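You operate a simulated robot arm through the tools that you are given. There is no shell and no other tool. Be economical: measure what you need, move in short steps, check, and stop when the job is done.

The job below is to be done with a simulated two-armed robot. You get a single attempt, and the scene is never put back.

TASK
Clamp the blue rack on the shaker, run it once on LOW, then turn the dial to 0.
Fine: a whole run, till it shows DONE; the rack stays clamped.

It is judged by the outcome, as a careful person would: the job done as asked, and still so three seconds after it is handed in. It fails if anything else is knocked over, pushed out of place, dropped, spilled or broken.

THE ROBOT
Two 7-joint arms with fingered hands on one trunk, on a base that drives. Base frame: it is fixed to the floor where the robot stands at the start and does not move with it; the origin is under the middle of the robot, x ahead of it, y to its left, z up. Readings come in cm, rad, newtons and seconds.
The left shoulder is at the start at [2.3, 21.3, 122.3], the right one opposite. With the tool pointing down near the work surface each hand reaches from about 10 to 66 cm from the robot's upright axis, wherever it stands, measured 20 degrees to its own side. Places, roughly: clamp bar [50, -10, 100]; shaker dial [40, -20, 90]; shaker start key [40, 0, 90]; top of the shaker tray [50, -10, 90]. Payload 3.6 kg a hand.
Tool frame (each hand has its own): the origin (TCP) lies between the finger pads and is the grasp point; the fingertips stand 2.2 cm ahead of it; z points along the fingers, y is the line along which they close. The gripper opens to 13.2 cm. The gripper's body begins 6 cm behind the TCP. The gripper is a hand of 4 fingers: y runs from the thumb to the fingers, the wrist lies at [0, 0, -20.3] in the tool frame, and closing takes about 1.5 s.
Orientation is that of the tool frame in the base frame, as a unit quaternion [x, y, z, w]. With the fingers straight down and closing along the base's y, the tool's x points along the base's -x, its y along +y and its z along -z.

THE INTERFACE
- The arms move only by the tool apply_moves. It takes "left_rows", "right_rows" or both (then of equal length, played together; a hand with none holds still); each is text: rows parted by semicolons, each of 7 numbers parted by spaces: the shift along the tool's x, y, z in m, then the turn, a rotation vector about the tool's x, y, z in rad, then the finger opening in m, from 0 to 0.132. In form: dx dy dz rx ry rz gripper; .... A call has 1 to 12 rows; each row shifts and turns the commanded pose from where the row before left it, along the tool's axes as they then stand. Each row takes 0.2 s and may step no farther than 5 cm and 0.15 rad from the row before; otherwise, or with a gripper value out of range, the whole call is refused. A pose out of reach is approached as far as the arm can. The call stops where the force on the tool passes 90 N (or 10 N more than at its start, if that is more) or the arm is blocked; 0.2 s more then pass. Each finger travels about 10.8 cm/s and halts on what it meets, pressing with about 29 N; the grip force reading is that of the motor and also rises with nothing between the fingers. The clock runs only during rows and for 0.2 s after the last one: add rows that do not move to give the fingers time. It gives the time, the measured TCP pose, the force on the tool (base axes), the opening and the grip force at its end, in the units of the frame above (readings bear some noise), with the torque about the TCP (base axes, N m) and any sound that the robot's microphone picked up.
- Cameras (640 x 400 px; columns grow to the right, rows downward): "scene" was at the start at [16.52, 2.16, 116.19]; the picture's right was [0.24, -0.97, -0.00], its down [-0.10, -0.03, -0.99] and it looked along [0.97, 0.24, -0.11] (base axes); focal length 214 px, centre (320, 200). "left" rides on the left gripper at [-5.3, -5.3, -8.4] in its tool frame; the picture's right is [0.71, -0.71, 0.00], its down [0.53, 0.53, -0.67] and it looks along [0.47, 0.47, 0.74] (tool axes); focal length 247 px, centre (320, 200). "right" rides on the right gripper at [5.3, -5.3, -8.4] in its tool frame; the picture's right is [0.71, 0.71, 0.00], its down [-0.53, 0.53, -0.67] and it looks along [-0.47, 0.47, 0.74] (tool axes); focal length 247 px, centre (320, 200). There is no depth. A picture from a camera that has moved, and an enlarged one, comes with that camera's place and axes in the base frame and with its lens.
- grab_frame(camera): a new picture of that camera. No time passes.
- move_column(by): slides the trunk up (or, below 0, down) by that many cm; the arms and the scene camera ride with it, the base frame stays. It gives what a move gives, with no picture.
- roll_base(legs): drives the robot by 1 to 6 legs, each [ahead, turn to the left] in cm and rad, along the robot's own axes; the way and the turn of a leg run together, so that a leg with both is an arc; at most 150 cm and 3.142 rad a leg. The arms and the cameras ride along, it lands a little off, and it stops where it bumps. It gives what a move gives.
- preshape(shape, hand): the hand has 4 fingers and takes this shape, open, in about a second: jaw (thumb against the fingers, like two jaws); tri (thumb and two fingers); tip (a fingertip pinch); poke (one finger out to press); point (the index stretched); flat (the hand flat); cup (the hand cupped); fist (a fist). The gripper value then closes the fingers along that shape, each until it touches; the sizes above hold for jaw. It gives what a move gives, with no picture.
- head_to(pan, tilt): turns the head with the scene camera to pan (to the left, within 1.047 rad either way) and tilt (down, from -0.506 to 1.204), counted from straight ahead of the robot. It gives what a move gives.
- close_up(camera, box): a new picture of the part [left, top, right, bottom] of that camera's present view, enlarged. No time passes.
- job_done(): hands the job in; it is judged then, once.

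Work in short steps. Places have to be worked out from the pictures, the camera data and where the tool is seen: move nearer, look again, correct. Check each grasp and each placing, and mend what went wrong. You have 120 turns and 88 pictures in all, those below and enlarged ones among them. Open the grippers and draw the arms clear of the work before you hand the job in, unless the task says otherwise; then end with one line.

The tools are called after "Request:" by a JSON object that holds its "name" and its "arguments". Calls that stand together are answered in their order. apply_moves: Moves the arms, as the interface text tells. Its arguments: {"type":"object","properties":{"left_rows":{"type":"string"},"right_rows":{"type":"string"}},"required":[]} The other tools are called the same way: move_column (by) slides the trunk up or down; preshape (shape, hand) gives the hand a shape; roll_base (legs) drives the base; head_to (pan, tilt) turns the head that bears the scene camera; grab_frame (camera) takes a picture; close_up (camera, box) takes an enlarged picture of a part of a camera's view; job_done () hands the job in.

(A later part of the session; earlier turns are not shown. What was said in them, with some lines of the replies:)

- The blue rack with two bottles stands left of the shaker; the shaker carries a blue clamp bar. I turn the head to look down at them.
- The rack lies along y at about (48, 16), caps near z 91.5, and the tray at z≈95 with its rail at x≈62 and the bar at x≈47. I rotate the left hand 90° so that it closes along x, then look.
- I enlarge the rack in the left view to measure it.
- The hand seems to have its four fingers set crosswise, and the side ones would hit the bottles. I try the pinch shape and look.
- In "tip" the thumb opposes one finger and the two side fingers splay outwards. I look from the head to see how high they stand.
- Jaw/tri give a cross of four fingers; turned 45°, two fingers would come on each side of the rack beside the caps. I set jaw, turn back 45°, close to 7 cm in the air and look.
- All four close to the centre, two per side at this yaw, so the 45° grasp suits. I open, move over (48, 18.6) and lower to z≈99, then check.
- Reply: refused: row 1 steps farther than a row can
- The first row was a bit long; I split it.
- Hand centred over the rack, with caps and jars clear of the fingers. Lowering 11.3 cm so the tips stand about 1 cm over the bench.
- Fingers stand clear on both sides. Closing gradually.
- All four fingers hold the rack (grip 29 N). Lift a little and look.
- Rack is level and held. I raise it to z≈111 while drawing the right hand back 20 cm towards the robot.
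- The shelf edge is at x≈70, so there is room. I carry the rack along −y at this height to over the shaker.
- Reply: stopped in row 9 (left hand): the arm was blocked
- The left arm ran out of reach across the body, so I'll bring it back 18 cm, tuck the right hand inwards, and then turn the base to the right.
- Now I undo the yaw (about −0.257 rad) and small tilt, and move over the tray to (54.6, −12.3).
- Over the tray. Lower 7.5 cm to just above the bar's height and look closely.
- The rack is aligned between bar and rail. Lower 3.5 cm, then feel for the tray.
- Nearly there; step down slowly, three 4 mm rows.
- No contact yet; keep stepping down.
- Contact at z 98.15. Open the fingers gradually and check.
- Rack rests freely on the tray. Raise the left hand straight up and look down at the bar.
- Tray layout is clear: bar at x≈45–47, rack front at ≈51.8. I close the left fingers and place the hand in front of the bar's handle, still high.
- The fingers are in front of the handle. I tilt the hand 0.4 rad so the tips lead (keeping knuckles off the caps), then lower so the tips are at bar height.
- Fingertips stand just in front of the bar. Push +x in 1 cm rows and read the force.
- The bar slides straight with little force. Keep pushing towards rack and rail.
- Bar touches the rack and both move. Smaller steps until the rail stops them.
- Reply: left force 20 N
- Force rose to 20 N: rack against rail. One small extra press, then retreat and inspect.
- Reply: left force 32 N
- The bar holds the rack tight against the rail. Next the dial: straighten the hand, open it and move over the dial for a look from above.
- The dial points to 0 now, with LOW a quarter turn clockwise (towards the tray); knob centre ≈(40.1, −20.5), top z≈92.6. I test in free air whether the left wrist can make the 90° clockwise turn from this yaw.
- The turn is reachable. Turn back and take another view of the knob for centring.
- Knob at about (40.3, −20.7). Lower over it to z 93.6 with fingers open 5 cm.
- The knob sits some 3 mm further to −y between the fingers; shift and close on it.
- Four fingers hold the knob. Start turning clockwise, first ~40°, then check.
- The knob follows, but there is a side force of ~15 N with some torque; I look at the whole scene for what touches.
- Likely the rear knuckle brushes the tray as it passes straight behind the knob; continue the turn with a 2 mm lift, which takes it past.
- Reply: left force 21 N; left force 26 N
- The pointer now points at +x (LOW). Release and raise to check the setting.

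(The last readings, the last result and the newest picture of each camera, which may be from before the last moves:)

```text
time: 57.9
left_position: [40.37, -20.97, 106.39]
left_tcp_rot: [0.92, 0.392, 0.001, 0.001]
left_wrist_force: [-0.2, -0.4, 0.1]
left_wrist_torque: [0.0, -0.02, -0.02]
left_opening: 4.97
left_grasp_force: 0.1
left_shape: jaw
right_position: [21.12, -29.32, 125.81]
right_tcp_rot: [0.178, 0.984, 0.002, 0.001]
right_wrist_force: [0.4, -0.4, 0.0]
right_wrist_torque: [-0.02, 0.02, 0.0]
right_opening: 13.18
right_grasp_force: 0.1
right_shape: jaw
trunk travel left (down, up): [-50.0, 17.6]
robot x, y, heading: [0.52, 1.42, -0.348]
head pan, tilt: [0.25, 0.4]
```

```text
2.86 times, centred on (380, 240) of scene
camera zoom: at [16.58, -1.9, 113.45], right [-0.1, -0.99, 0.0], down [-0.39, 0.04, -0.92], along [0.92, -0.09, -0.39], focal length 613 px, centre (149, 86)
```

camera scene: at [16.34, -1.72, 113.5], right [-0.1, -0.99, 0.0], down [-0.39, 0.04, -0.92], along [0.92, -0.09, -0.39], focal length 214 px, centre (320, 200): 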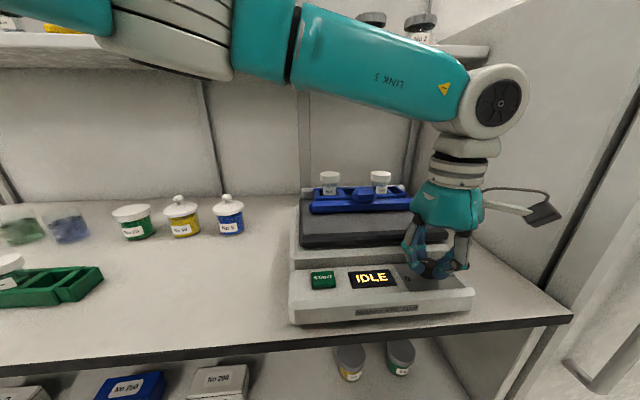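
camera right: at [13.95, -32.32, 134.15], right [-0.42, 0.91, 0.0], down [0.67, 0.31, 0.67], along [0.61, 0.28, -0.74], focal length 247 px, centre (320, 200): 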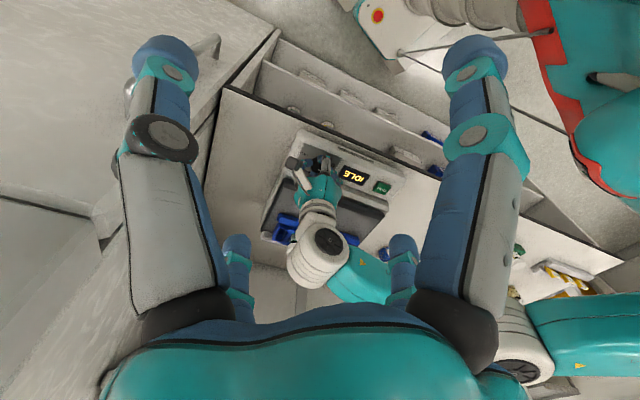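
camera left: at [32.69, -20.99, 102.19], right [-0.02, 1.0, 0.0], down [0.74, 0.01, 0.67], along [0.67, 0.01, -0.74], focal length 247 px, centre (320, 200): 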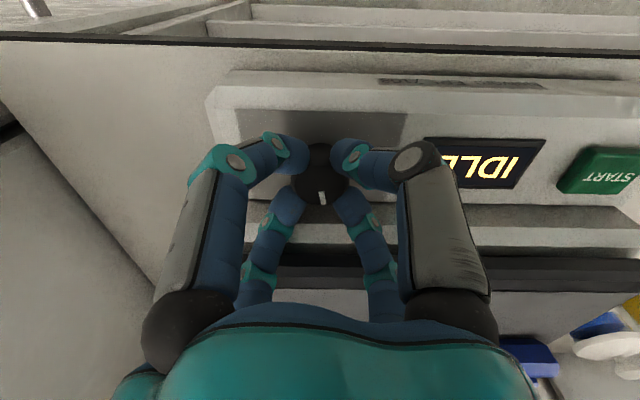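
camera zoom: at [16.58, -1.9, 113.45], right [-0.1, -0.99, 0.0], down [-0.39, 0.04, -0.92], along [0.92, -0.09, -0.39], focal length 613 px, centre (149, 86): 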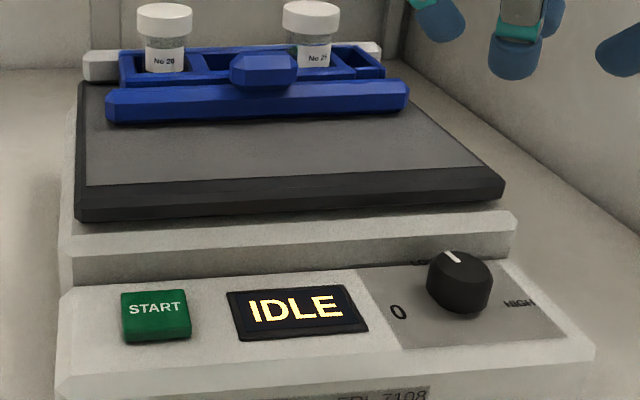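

The pointer is on LOW. Turn the wrist back and close the fingers, then go over START, judged at (40.3, −4.8), top z≈91.

Request:
{"name": "apply_moves", "arguments": {"left_rows": "0 0 0 0 0 -0.14 0.04;0 0 0 0 0 -0.14 0.03;0 0 0 0 0 -0.14 0.02;0 0 0 0 0 -0.14 0.01;0 0 0 0 0 -0.14 0;0 0 0 0 0 -0.14 0;0 0 0 0 0 -0.14 0;0 0 0 0 0 -0.14 0;0 0 0 0 0 -0.14 0;0 0 0 0 0 -0.14 0;0 0 0 0 0 -0.14 0"}}

Request:
{"name": "apply_moves", "arguments": {"left_rows": "0.0289 0.0283 0 0 0 0 0;0.0289 0.0283 0 0 0 0 0;0.0289 0.0283 0 0 0 0 0;0.0289 0.0283 0 0 0 0 0;0 0 0.04 0 0 0 0;0 0 0.03 0 0 0 0;0 0 0 0 0 0 0"}}

Request:
{"name": "close_up", "arguments": {"camera": "scene", "box": [280, 170, 480, 310]}}

Request:
{"name": "grab_frame", "arguments": {"camera": "left"}}

```text
time: 60.3
left_position: [40.2, -20.95, 106.18]
left_tcp_rot: [0.386, 0.923, 0.0, 0.002]
left_wrist_force: [0.1, 0.1, 0.2]
left_wrist_torque: [0.03, 0.02, -0.01]
left_opening: 0.01
left_grasp_force: 29.1
left_shape: jaw
right_position: [21.08, -29.23, 125.76]
right_tcp_rot: [0.178, 0.984, 0.0, 0.001]
right_wrist_force: [-0.1, 0.0, 0.0]
right_wrist_torque: [0.0, -0.01, 0.01]
right_opening: 13.22
right_grasp_force: 0.0
right_shape: jaw
trunk travel left (down, up): [-50.0, 17.6]
robot x, y, heading: [0.42, 1.48, -0.35]
head pan, tilt: [0.25, 0.4]
```

```text
time: 61.9
left_position: [40.35, -4.88, 99.25]
left_tcp_rot: [0.387, 0.922, -0.001, 0.002]
left_wrist_force: [0.2, -0.8, -0.2]
left_wrist_torque: [-0.03, -0.03, 0.01]
left_opening: 0.0
left_grasp_force: 28.9
left_shape: jaw
right_position: [21.15, -29.34, 125.81]
right_tcp_rot: [0.178, 0.984, 0.001, 0.001]
right_wrist_force: [0.2, 0.1, 0.6]
right_wrist_torque: [0.0, 0.0, 0.0]
right_opening: 13.19
right_grasp_force: 0.1
right_shape: jaw
trunk travel left (down, up): [-50.0, 17.6]
robot x, y, heading: [0.21, 1.41, -0.347]
head pan, tilt: [0.25, 0.4]
```

```text
2.86 times, centred on (380, 240) of scene
camera zoom: at [16.55, -1.91, 113.46], right [-0.1, -0.99, 0.0], down [-0.39, 0.04, -0.92], along [0.92, -0.09, -0.39], focal length 613 px, centre (149, 86)
```

zoom: 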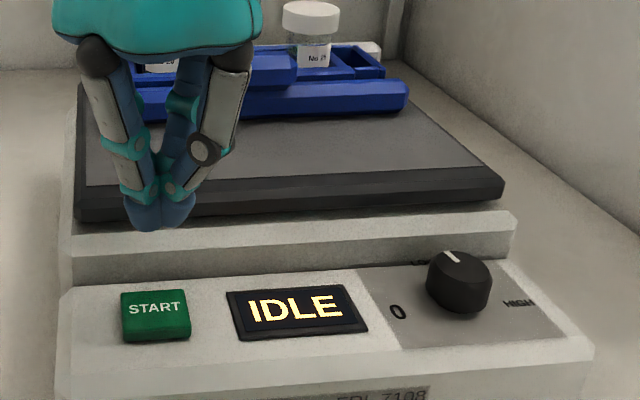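

```text
22 pictures are left
camera left: at [40.2, -12.43, 107.75], right [-1.0, 0.01, 0.0], down [0.01, 0.75, 0.67], along [0.01, 0.67, -0.75], focal length 247 px, centre (320, 200)
```

left: 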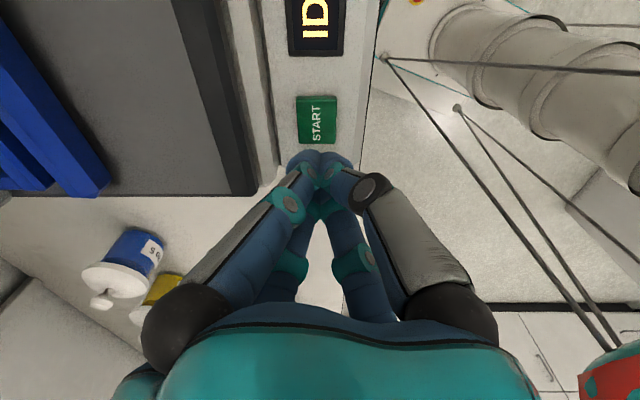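

START lies right below (≈(40.4, −5.0)). Lower 5 cm, then press by small steps.

Request:
{"name": "apply_moves", "arguments": {"left_rows": "0 0 0.025 0 0 0 0;0 0 0.02 0 0 0 0;0 0 0 0 0 0 0"}}

Request:
{"name": "apply_moves", "arguments": {"left_rows": "0 0 0.004 0 0 0 0;0 0 0 0 0 0 0"}}

Request:
{"name": "apply_moves", "arguments": {"left_rows": "0 0 0.004 0 0 0 0;0 0 0 0 0 0 0"}}

Request:
{"name": "close_up", "arguments": {"camera": "scene", "box": [280, 170, 480, 310]}}

```text
time: 62.7
left_position: [40.41, -4.89, 94.7]
left_tcp_rot: [0.387, 0.922, 0.0, 0.002]
left_wrist_force: [-0.8, 0.0, 0.4]
left_wrist_torque: [0.02, -0.02, 0.02]
left_opening: 0.02
left_grasp_force: 29.2
left_shape: jaw
right_position: [21.05, -29.33, 125.74]
right_tcp_rot: [0.178, 0.984, 0.0, 0.001]
right_wrist_force: [0.4, -0.1, -0.1]
right_wrist_torque: [-0.03, 0.03, 0.0]
right_opening: 13.2
right_grasp_force: 0.0
right_shape: jaw
trunk travel left (down, up): [-50.0, 17.6]
robot x, y, heading: [0.27, 1.5, -0.351]
head pan, tilt: [0.25, 0.4]
```

```text
time: 63.3
left_position: [40.41, -4.82, 94.36]
left_tcp_rot: [0.388, 0.922, 0.0, 0.002]
left_wrist_force: [-0.6, -0.5, -0.4]
left_wrist_torque: [-0.02, -0.01, -0.01]
left_opening: 0.0
left_grasp_force: 29.4
left_shape: jaw
right_position: [21.08, -29.2, 125.72]
right_tcp_rot: [0.178, 0.984, 0.0, 0.001]
right_wrist_force: [0.0, 0.1, 0.4]
right_wrist_torque: [-0.02, 0.01, 0.0]
right_opening: 13.17
right_grasp_force: 0.1
right_shape: jaw
trunk travel left (down, up): [-50.0, 17.6]
robot x, y, heading: [0.36, 1.47, -0.347]
head pan, tilt: [0.25, 0.4]
```

```text
time: 63.9
left_position: [40.37, -4.73, 94.08]
left_tcp_rot: [0.387, 0.922, 0.0, 0.001]
left_wrist_force: [-0.3, -0.3, 0.5]
left_wrist_torque: [-0.01, -0.02, 0.02]
left_opening: 0.02
left_grasp_force: 29.3
left_shape: jaw
right_position: [21.09, -29.25, 125.82]
right_tcp_rot: [0.178, 0.984, 0.001, 0.001]
right_wrist_force: [0.3, 0.4, -0.3]
right_wrist_torque: [0.01, -0.02, -0.03]
right_opening: 13.19
right_grasp_force: 0.1
right_shape: jaw
trunk travel left (down, up): [-50.0, 17.6]
robot x, y, heading: [0.4, 1.22, -0.347]
head pan, tilt: [0.25, 0.4]
```

```text
2.86 times, centred on (380, 240) of scene
camera zoom: at [16.55, -1.89, 113.46], right [-0.1, -0.99, 0.0], down [-0.39, 0.04, -0.92], along [0.92, -0.09, -0.39], focal length 613 px, centre (149, 86)
```

zoom: 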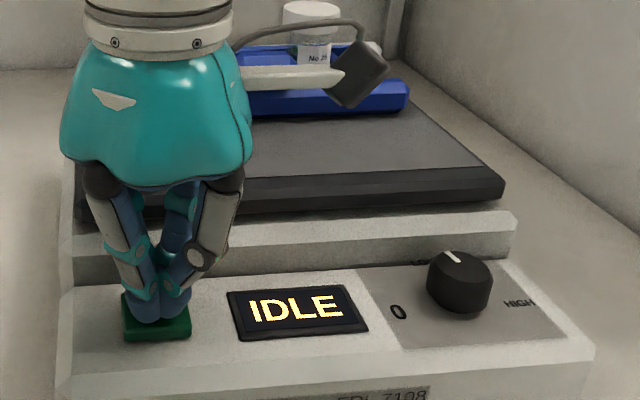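

Tips are just above the key. Continue pressing by 2–3 mm steps.

Request:
{"name": "apply_moves", "arguments": {"left_rows": "0 0 0.003 0 0 0 0;0 0 0 0 0 0 0"}}

Request:
{"name": "apply_moves", "arguments": {"left_rows": "0 0 0.003 0 0 0 0;0 0 0 0 0 0 0"}}

Request:
{"name": "close_up", "arguments": {"camera": "scene", "box": [280, 170, 480, 310]}}

```text
time: 64.5
left_position: [40.36, -4.78, 93.73]
left_tcp_rot: [0.387, 0.922, 0.0, 0.0]
left_wrist_force: [0.3, 0.6, 1.7]
left_wrist_torque: [0.02, 0.04, -0.02]
left_opening: 0.0
left_grasp_force: 29.2
left_shape: jaw
right_position: [21.02, -29.39, 125.73]
right_tcp_rot: [0.178, 0.984, 0.0, 0.001]
right_wrist_force: [-0.1, -0.9, -0.4]
right_wrist_torque: [-0.01, 0.0, 0.02]
right_opening: 13.2
right_grasp_force: 0.1
right_shape: jaw
trunk travel left (down, up): [-50.0, 17.6]
robot x, y, heading: [0.14, 1.36, -0.348]
head pan, tilt: [0.25, 0.4]
```

```text
time: 65.1
left_position: [40.37, -4.78, 93.37]
left_tcp_rot: [0.387, 0.922, -0.001, 0.002]
left_wrist_force: [1.3, 0.5, 2.5]
left_wrist_torque: [-0.02, -0.01, 0.05]
left_opening: 0.04
left_grasp_force: 29.4
left_shape: jaw
right_position: [21.07, -29.27, 125.81]
right_tcp_rot: [0.178, 0.984, 0.001, 0.001]
right_wrist_force: [-0.1, 0.0, -0.3]
right_wrist_torque: [-0.03, -0.02, 0.02]
right_opening: 13.18
right_grasp_force: 0.1
right_shape: jaw
trunk travel left (down, up): [-50.0, 17.6]
robot x, y, heading: [-0.05, 1.49, -0.351]
head pan, tilt: [0.25, 0.4]
heard: click
```

```text
2.86 times, centred on (380, 240) of scene
camera zoom: at [16.55, -1.88, 113.46], right [-0.1, -0.99, 0.0], down [-0.39, 0.04, -0.92], along [0.92, -0.09, -0.39], focal length 613 px, centre (149, 86)
```

zoom: 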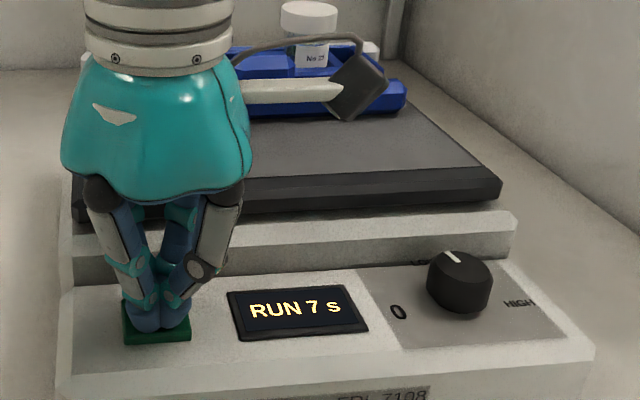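

A click, and it shows RUN 7 s. Lift straight up and wait out the run.

Request:
{"name": "apply_moves", "arguments": {"left_rows": "0 0 -0.03 0 0 0 0;0 0 -0.04 0 0 0 0;0 0 -0.04 0 0 0 0;0 0 -0.04 0 0 0 0;0 0 0 0 0 0 0;0 0 0 0 0 0 0;0 0 0 0 0 0 0;0 0 0 0 0 0 0;0 0 0 0 0 0 0;0 0 0 0 0 0 0;0 0 0 0 0 0 0;0 0 0 0 0 0 0"}}

Request:
{"name": "apply_moves", "arguments": {"left_rows": "0 0 0 0 0 0 0;0 0 0 0 0 0 0;0 0 0 0 0 0 0;0 0 0 0 0 0 0;0 0 0 0 0 0 0;0 0 0 0 0 0 0;0 0 0 0 0 0 0;0 0 0 0 0 0 0;0 0 0 0 0 0 0;0 0 0 0 0 0 0;0 0 0 0 0 0 0;0 0 0 0 0 0 0"}}

Request:
{"name": "apply_moves", "arguments": {"left_rows": "0 0 0 0 0 0 0;0 0 0 0 0 0 0;0 0 0 0 0 0 0;0 0 0 0 0 0 0;0 0 0 0 0 0 0;0 0 0 0 0 0 0;0 0 0 0 0 0 0;0 0 0 0 0 0 0;0 0 0 0 0 0 0;0 0 0 0 0 0 0;0 0 0 0 0 0 0;0 0 0 0 0 0 0"}}

Request:
{"name": "grab_frame", "arguments": {"camera": "scene"}}

```text
time: 67.7
left_position: [40.21, -4.78, 108.55]
left_tcp_rot: [0.387, 0.922, 0.0, 0.0]
left_wrist_force: [0.7, -0.4, -0.3]
left_wrist_torque: [0.0, 0.0, 0.01]
left_opening: 0.0
left_grasp_force: 29.4
left_shape: jaw
right_position: [21.08, -29.26, 125.71]
right_tcp_rot: [0.178, 0.984, 0.001, 0.001]
right_wrist_force: [-0.6, -0.1, 0.4]
right_wrist_torque: [0.02, 0.03, -0.01]
right_opening: 13.19
right_grasp_force: 0.0
right_shape: jaw
trunk travel left (down, up): [-50.0, 17.6]
robot x, y, heading: [0.28, 1.43, -0.349]
head pan, tilt: [0.25, 0.4]
```

```text
time: 70.3
left_position: [40.36, -4.68, 108.47]
left_tcp_rot: [0.388, 0.922, -0.001, 0.001]
left_wrist_force: [-2.2, -0.5, 0.0]
left_wrist_torque: [0.0, 0.0, -0.02]
left_opening: 0.0
left_grasp_force: 29.1
left_shape: jaw
right_position: [21.05, -29.34, 125.71]
right_tcp_rot: [0.178, 0.984, 0.001, 0.001]
right_wrist_force: [0.8, 0.6, 0.0]
right_wrist_torque: [0.01, 0.0, 0.0]
right_opening: 13.2
right_grasp_force: 0.1
right_shape: jaw
trunk travel left (down, up): [-50.0, 17.6]
robot x, y, heading: [0.06, 1.33, -0.35]
head pan, tilt: [0.25, 0.4]
```

```text
time: 72.9
left_position: [40.17, -4.8, 108.44]
left_tcp_rot: [0.388, 0.922, -0.001, 0.001]
left_wrist_force: [-0.5, 1.1, -0.1]
left_wrist_torque: [0.0, -0.02, 0.0]
left_opening: 0.0
left_grasp_force: 29.1
left_shape: jaw
right_position: [20.99, -29.27, 125.81]
right_tcp_rot: [0.178, 0.984, 0.001, 0.001]
right_wrist_force: [0.3, -0.2, 0.2]
right_wrist_torque: [-0.01, -0.02, 0.0]
right_opening: 13.21
right_grasp_force: 0.1
right_shape: jaw
trunk travel left (down, up): [-50.0, 17.6]
robot x, y, heading: [0.03, 1.37, -0.348]
head pan, tilt: [0.25, 0.4]
```

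```text
19 pictures are left
camera scene: at [16.56, -1.89, 113.46], right [-0.1, -0.99, 0.0], down [-0.39, 0.04, -0.92], along [0.92, -0.09, -0.39], focal length 214 px, centre (320, 200)
```

scene: 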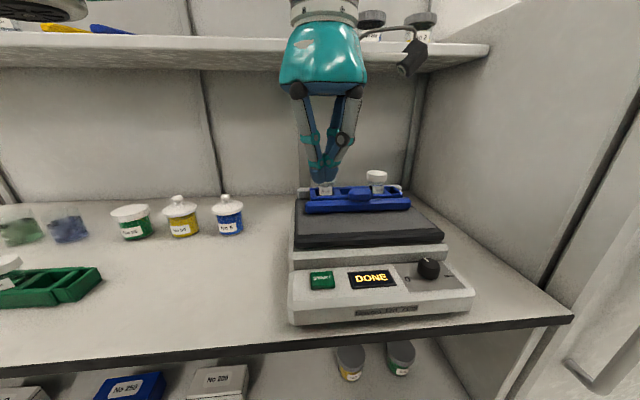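

It shows DONE. Now back over the dial, rotating the wrist +90° with fingers at 5 cm, to turn the dial back to 0.

Request:
{"name": "apply_moves", "arguments": {"left_rows": "-0.0289 -0.0283 0 0 0 0 0;-0.0289 -0.0283 0 0 0 0 0.02;-0.0289 -0.0283 0 0 0 0 0.05;-0.0289 -0.0283 0 0 0 0 0.05;0 0 0 0 0 0 0.05"}}

Request:
{"name": "apply_moves", "arguments": {"left_rows": "0 0 0 0 0 0.143 0.05;0 0 0 0 0 0.143 0.05;0 0 0 0 0 0.143 0.05;0 0 0 0 0 0.143 0.05;0 0 0 0 0 0.143 0.05;0 0 0 0 0 0.143 0.05;0 0 0 0 0 0.143 0.05;0 0 0 0 0 0.143 0.05;0 0 0 0 0 0.143 0.05;0 0 0 0 0 0.143 0.05;0 0 0 0 0 0.141 0.05;0 0 0.04 0 0 0 0.05"}}

Request:
{"name": "apply_moves", "arguments": {"left_rows": "0 0 0.04 0 0 0 0.05;0 0 0.02 0 0 0 0.05;0 0 0 0 0 0 0.05"}}

Request:
{"name": "grab_frame", "arguments": {"camera": "left"}}

```text
time: 74.1
left_position: [40.34, -20.99, 108.38]
left_tcp_rot: [0.387, 0.922, -0.002, 0.001]
left_wrist_force: [0.6, 0.2, 0.1]
left_wrist_torque: [-0.03, -0.02, -0.04]
left_opening: 4.98
left_grasp_force: 0.2
left_shape: jaw
right_position: [21.25, -29.26, 125.72]
right_tcp_rot: [0.178, 0.984, 0.0, 0.0]
right_wrist_force: [-1.0, 0.7, -0.3]
right_wrist_torque: [0.02, -0.01, -0.02]
right_opening: 13.19
right_grasp_force: 0.2
right_shape: jaw
trunk travel left (down, up): [-50.0, 17.6]
robot x, y, heading: [0.23, 1.42, -0.348]
head pan, tilt: [0.25, 0.4]
```

```text
time: 76.7
left_position: [40.36, -21.04, 104.44]
left_tcp_rot: [0.926, 0.378, 0.0, 0.001]
left_wrist_force: [0.1, 0.1, -0.3]
left_wrist_torque: [0.04, 0.0, 0.02]
left_opening: 4.98
left_grasp_force: 0.0
left_shape: jaw
right_position: [21.21, -29.12, 125.61]
right_tcp_rot: [0.178, 0.984, 0.002, 0.0]
right_wrist_force: [-0.3, -0.1, 0.6]
right_wrist_torque: [-0.02, -0.01, 0.01]
right_opening: 13.17
right_grasp_force: 0.1
right_shape: jaw
trunk travel left (down, up): [-50.0, 17.6]
robot x, y, heading: [0.06, 1.35, -0.351]
head pan, tilt: [0.25, 0.4]
```

```text
time: 77.5
left_position: [40.2, -20.97, 98.42]
left_tcp_rot: [0.926, 0.378, 0.001, 0.002]
left_wrist_force: [-0.5, 0.1, 0.0]
left_wrist_torque: [0.01, 0.01, 0.02]
left_opening: 4.99
left_grasp_force: 0.0
left_shape: jaw
right_position: [21.18, -29.3, 125.71]
right_tcp_rot: [0.178, 0.984, 0.001, 0.001]
right_wrist_force: [0.2, 0.3, -0.1]
right_wrist_torque: [0.02, 0.01, -0.01]
right_opening: 13.22
right_grasp_force: 0.2
right_shape: jaw
trunk travel left (down, up): [-50.0, 17.6]
robot x, y, heading: [0.37, 1.29, -0.353]
head pan, tilt: [0.25, 0.4]
```

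```text
18 pictures are left
camera left: at [32.75, -20.96, 106.87], right [0.01, 1.0, 0.0], down [0.74, -0.01, 0.67], along [0.67, -0.01, -0.74], focal length 247 px, centre (320, 200)
```

left: 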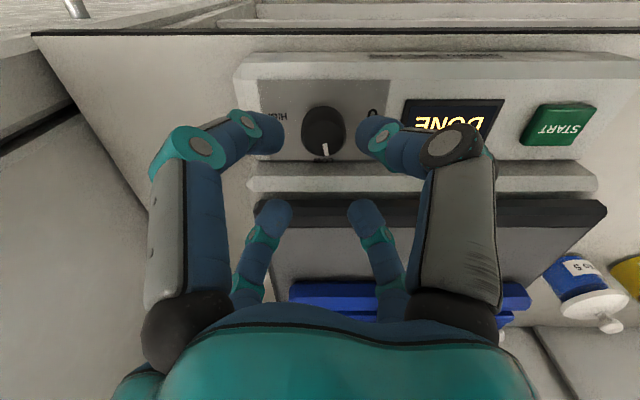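

Knob at (40.2, −20.9), well centred. Lower to z 93.7 and close.

Request:
{"name": "apply_moves", "arguments": {"left_rows": "0 0 0.02 0 0 0 0.05;0 0 0.017 0 0 0 0.05;0 0 0.01 0 0 0 0.05;0 0 0 0 0 0 0.04;0 0 0 0 0 0 0.03;0 0 0 0 0 0 0.02;0 0 0 0 0 0 0.01;0 0 0 0 0 0 0.01"}}

Request:
{"name": "grab_frame", "arguments": {"camera": "left"}}

```text
time: 79.3
left_position: [40.28, -21.04, 93.76]
left_tcp_rot: [0.926, 0.378, 0.0, 0.001]
left_wrist_force: [0.5, -3.7, -5.0]
left_wrist_torque: [-0.01, 0.02, -0.01]
left_opening: 2.41
left_grasp_force: 29.1
left_shape: jaw
right_position: [21.12, -29.37, 125.65]
right_tcp_rot: [0.178, 0.984, 0.002, 0.0]
right_wrist_force: [0.3, 0.2, -0.2]
right_wrist_torque: [0.02, -0.02, 0.0]
right_opening: 13.19
right_grasp_force: 0.0
right_shape: jaw
trunk travel left (down, up): [-50.0, 17.6]
robot x, y, heading: [0.23, 1.27, -0.351]
head pan, tilt: [0.25, 0.4]
```

```text
17 pictures are left
camera left: at [32.73, -21.02, 102.15], right [0.01, 1.0, 0.0], down [0.74, -0.01, 0.67], along [0.67, -0.01, -0.74], focal length 247 px, centre (320, 200)
```

left: 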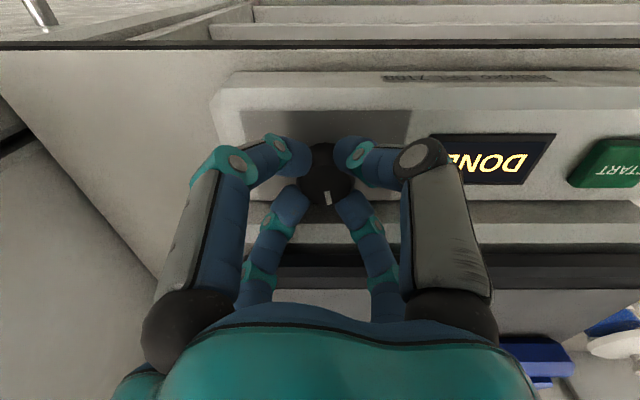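

Held. Turn counter-clockwise 90°.

Request:
{"name": "apply_moves", "arguments": {"left_rows": "0 0 0 0 0 -0.12 0.01;0 0 0 0 0 -0.12 0.01;0 0 0 0 0 -0.12 0.01;0 0 0 0 0 -0.12 0.01;0 0 0 0 0 -0.12 0.01;0 0 0 0 0 -0.12 0.01;0 0 0 0 0 -0.12 0.01"}}

Request:
{"name": "apply_moves", "arguments": {"left_rows": "0 0 0 0 0 -0.12 0.01;0 0 0 0 0 -0.12 0.01;0 0 0 0 0 -0.12 0.01;0 0 0 0 0 -0.12 0.01;0 0 0 0 0 -0.12 0.01;0 0 0 0 0 -0.12 0.01;0 0 0 0 0 0 0.01"}}

Request:
{"name": "grab_frame", "arguments": {"camera": "left"}}

```text
time: 80.9
left_position: [40.25, -21.18, 93.9]
left_tcp_rot: [0.692, 0.722, 0.001, 0.002]
left_wrist_force: [1.0, -14.6, 4.8]
left_wrist_torque: [0.4, -2.65, -1.19]
left_opening: 2.08
left_grasp_force: 29.3
left_shape: jaw
right_position: [20.93, -29.56, 125.69]
right_tcp_rot: [0.179, 0.984, 0.001, 0.001]
right_wrist_force: [0.3, -0.8, -0.4]
right_wrist_torque: [0.04, -0.05, 0.01]
right_opening: 13.19
right_grasp_force: 0.1
right_shape: jaw
trunk travel left (down, up): [-50.0, 17.6]
robot x, y, heading: [0.21, 1.45, -0.349]
head pan, tilt: [0.25, 0.4]
```

```text
time: 82.5
left_position: [40.57, -21.13, 93.57]
left_tcp_rot: [0.39, 0.921, 0.001, 0.002]
left_wrist_force: [16.4, -10.1, 7.5]
left_wrist_torque: [-0.11, -0.3, -0.05]
left_opening: 2.22
left_grasp_force: 28.9
left_shape: jaw
right_position: [21.19, -29.47, 125.68]
right_tcp_rot: [0.177, 0.984, 0.001, 0.0]
right_wrist_force: [-0.6, 0.2, 0.6]
right_wrist_torque: [-0.01, 0.0, -0.01]
right_opening: 13.2
right_grasp_force: 0.1
right_shape: jaw
trunk travel left (down, up): [-50.0, 17.6]
robot x, y, heading: [0.51, 1.49, -0.349]
head pan, tilt: [0.25, 0.4]
```

```text
16 pictures are left
camera left: at [40.44, -28.62, 102.16], right [-1.0, 0.02, 0.0], down [0.01, 0.74, 0.67], along [0.01, 0.67, -0.74], focal length 247 px, centre (320, 200)
```

left: 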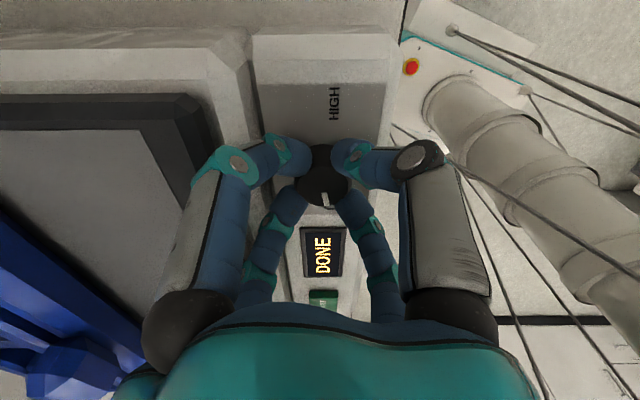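

Pointer faces the 0 side. Release, raise and check.

Request:
{"name": "apply_moves", "arguments": {"left_rows": "0 0 0 0 0 0 0.03;0 0 0 0 0 0 0.045;0 0 0 0 0 0 0.05;0 0 -0.015 0 0 0 0.05;0 0 -0.03 0 0 0 0.05;0 0 -0.04 0 0 0 0.05;0 0 -0.05 0 0 0 0.05;0 0 -0.04 0 0 0 0.05;0 0 0 0 0 0 0.05"}}

Request:
{"name": "close_up", "arguments": {"camera": "left", "box": [260, 10, 380, 160]}}

Request:
{"name": "close_up", "arguments": {"camera": "scene", "box": [280, 170, 480, 310]}}

```text
time: 84.5
left_position: [40.25, -20.98, 111.41]
left_tcp_rot: [0.392, 0.92, 0.0, 0.0]
left_wrist_force: [0.3, -0.1, -0.1]
left_wrist_torque: [0.02, -0.02, 0.01]
left_opening: 4.97
left_grasp_force: 0.2
left_shape: jaw
right_position: [21.12, -29.31, 125.88]
right_tcp_rot: [0.178, 0.984, 0.001, 0.0]
right_wrist_force: [-0.2, -0.5, -0.2]
right_wrist_torque: [-0.03, 0.03, 0.0]
right_opening: 13.2
right_grasp_force: 0.0
right_shape: jaw
trunk travel left (down, up): [-50.0, 17.6]
robot x, y, heading: [0.24, 1.86, -0.354]
head pan, tilt: [0.25, 0.4]
```

```text
2.67 times, centred on (320, 85) of left
camera zoom: at [40.09, -28.47, 119.78], right [-1.0, 0.02, 0.0], down [0.01, 0.74, 0.67], along [0.01, 0.67, -0.75], focal length 659 px, centre (320, 507)
```

zoom: 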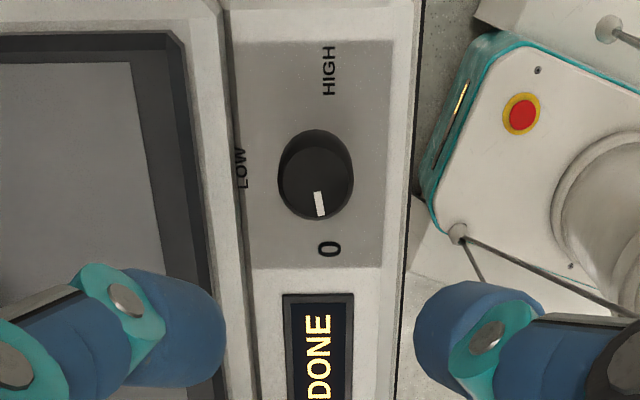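

```text
2.86 times, centred on (380, 240) of scene
camera zoom: at [16.58, -1.89, 113.45], right [-0.1, -0.99, 0.0], down [-0.39, 0.04, -0.92], along [0.92, -0.09, -0.39], focal length 613 px, centre (149, 86)
```

zoom: 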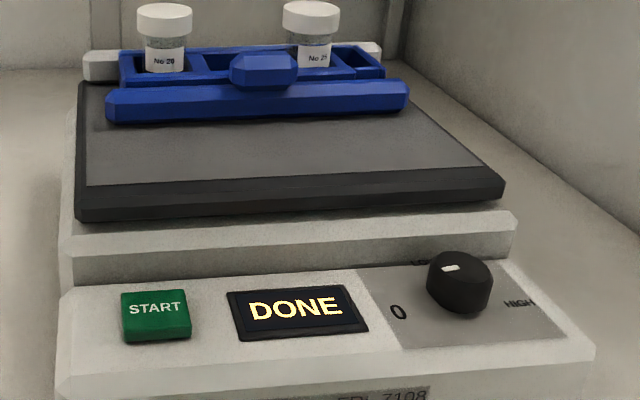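

Dial on 0, display DONE, rack still clamped with bottles upright. Open the hand and draw it back clear.

Request:
{"name": "apply_moves", "arguments": {"left_rows": "0.014 -0.0143 -0.03 0 0 0 0.08;0.02 -0.02 -0.03 0 0 0 0.132;0.0289 0.0283 0 0 0 0 0.132;0.0289 0.0283 0 0 0 0 0.132;0.0289 0.0283 0 0 0 0 0.132;0 0 0 0 0 0 0.132"}}

Request:
{"name": "grab_frame", "arguments": {"camera": "scene"}}

```text
time: 85.9
left_position: [35.49, -8.95, 117.12]
left_tcp_rot: [0.391, 0.92, -0.001, 0.001]
left_wrist_force: [-0.1, -0.6, -0.1]
left_wrist_torque: [0.0, -0.02, 0.0]
left_opening: 13.18
left_grasp_force: 0.1
left_shape: jaw
right_position: [21.03, -29.46, 125.72]
right_tcp_rot: [0.179, 0.984, 0.001, 0.001]
right_wrist_force: [0.3, -0.6, 0.0]
right_wrist_torque: [0.04, 0.02, 0.01]
right_opening: 13.2
right_grasp_force: 0.0
right_shape: jaw
trunk travel left (down, up): [-50.0, 17.6]
robot x, y, heading: [0.5, 1.37, -0.351]
head pan, tilt: [0.25, 0.4]
```

```text
13 pictures are left
camera scene: at [16.53, -1.98, 113.46], right [-0.1, -0.99, 0.0], down [-0.39, 0.04, -0.92], along [0.92, -0.09, -0.39], focal length 214 px, centre (320, 200)
```

scene: 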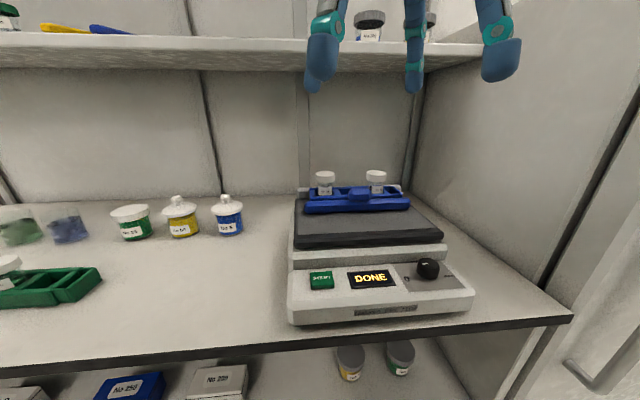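

Everything is in place and both arms are clear of the work with open hands. I hand the job in.

Request:
{"name": "job_done", "arguments": {}}

```text
The job is handed in.
```

The blue rack is clamped on the shaker, one whole run on LOW went through to DONE, and the dial is back at 0.
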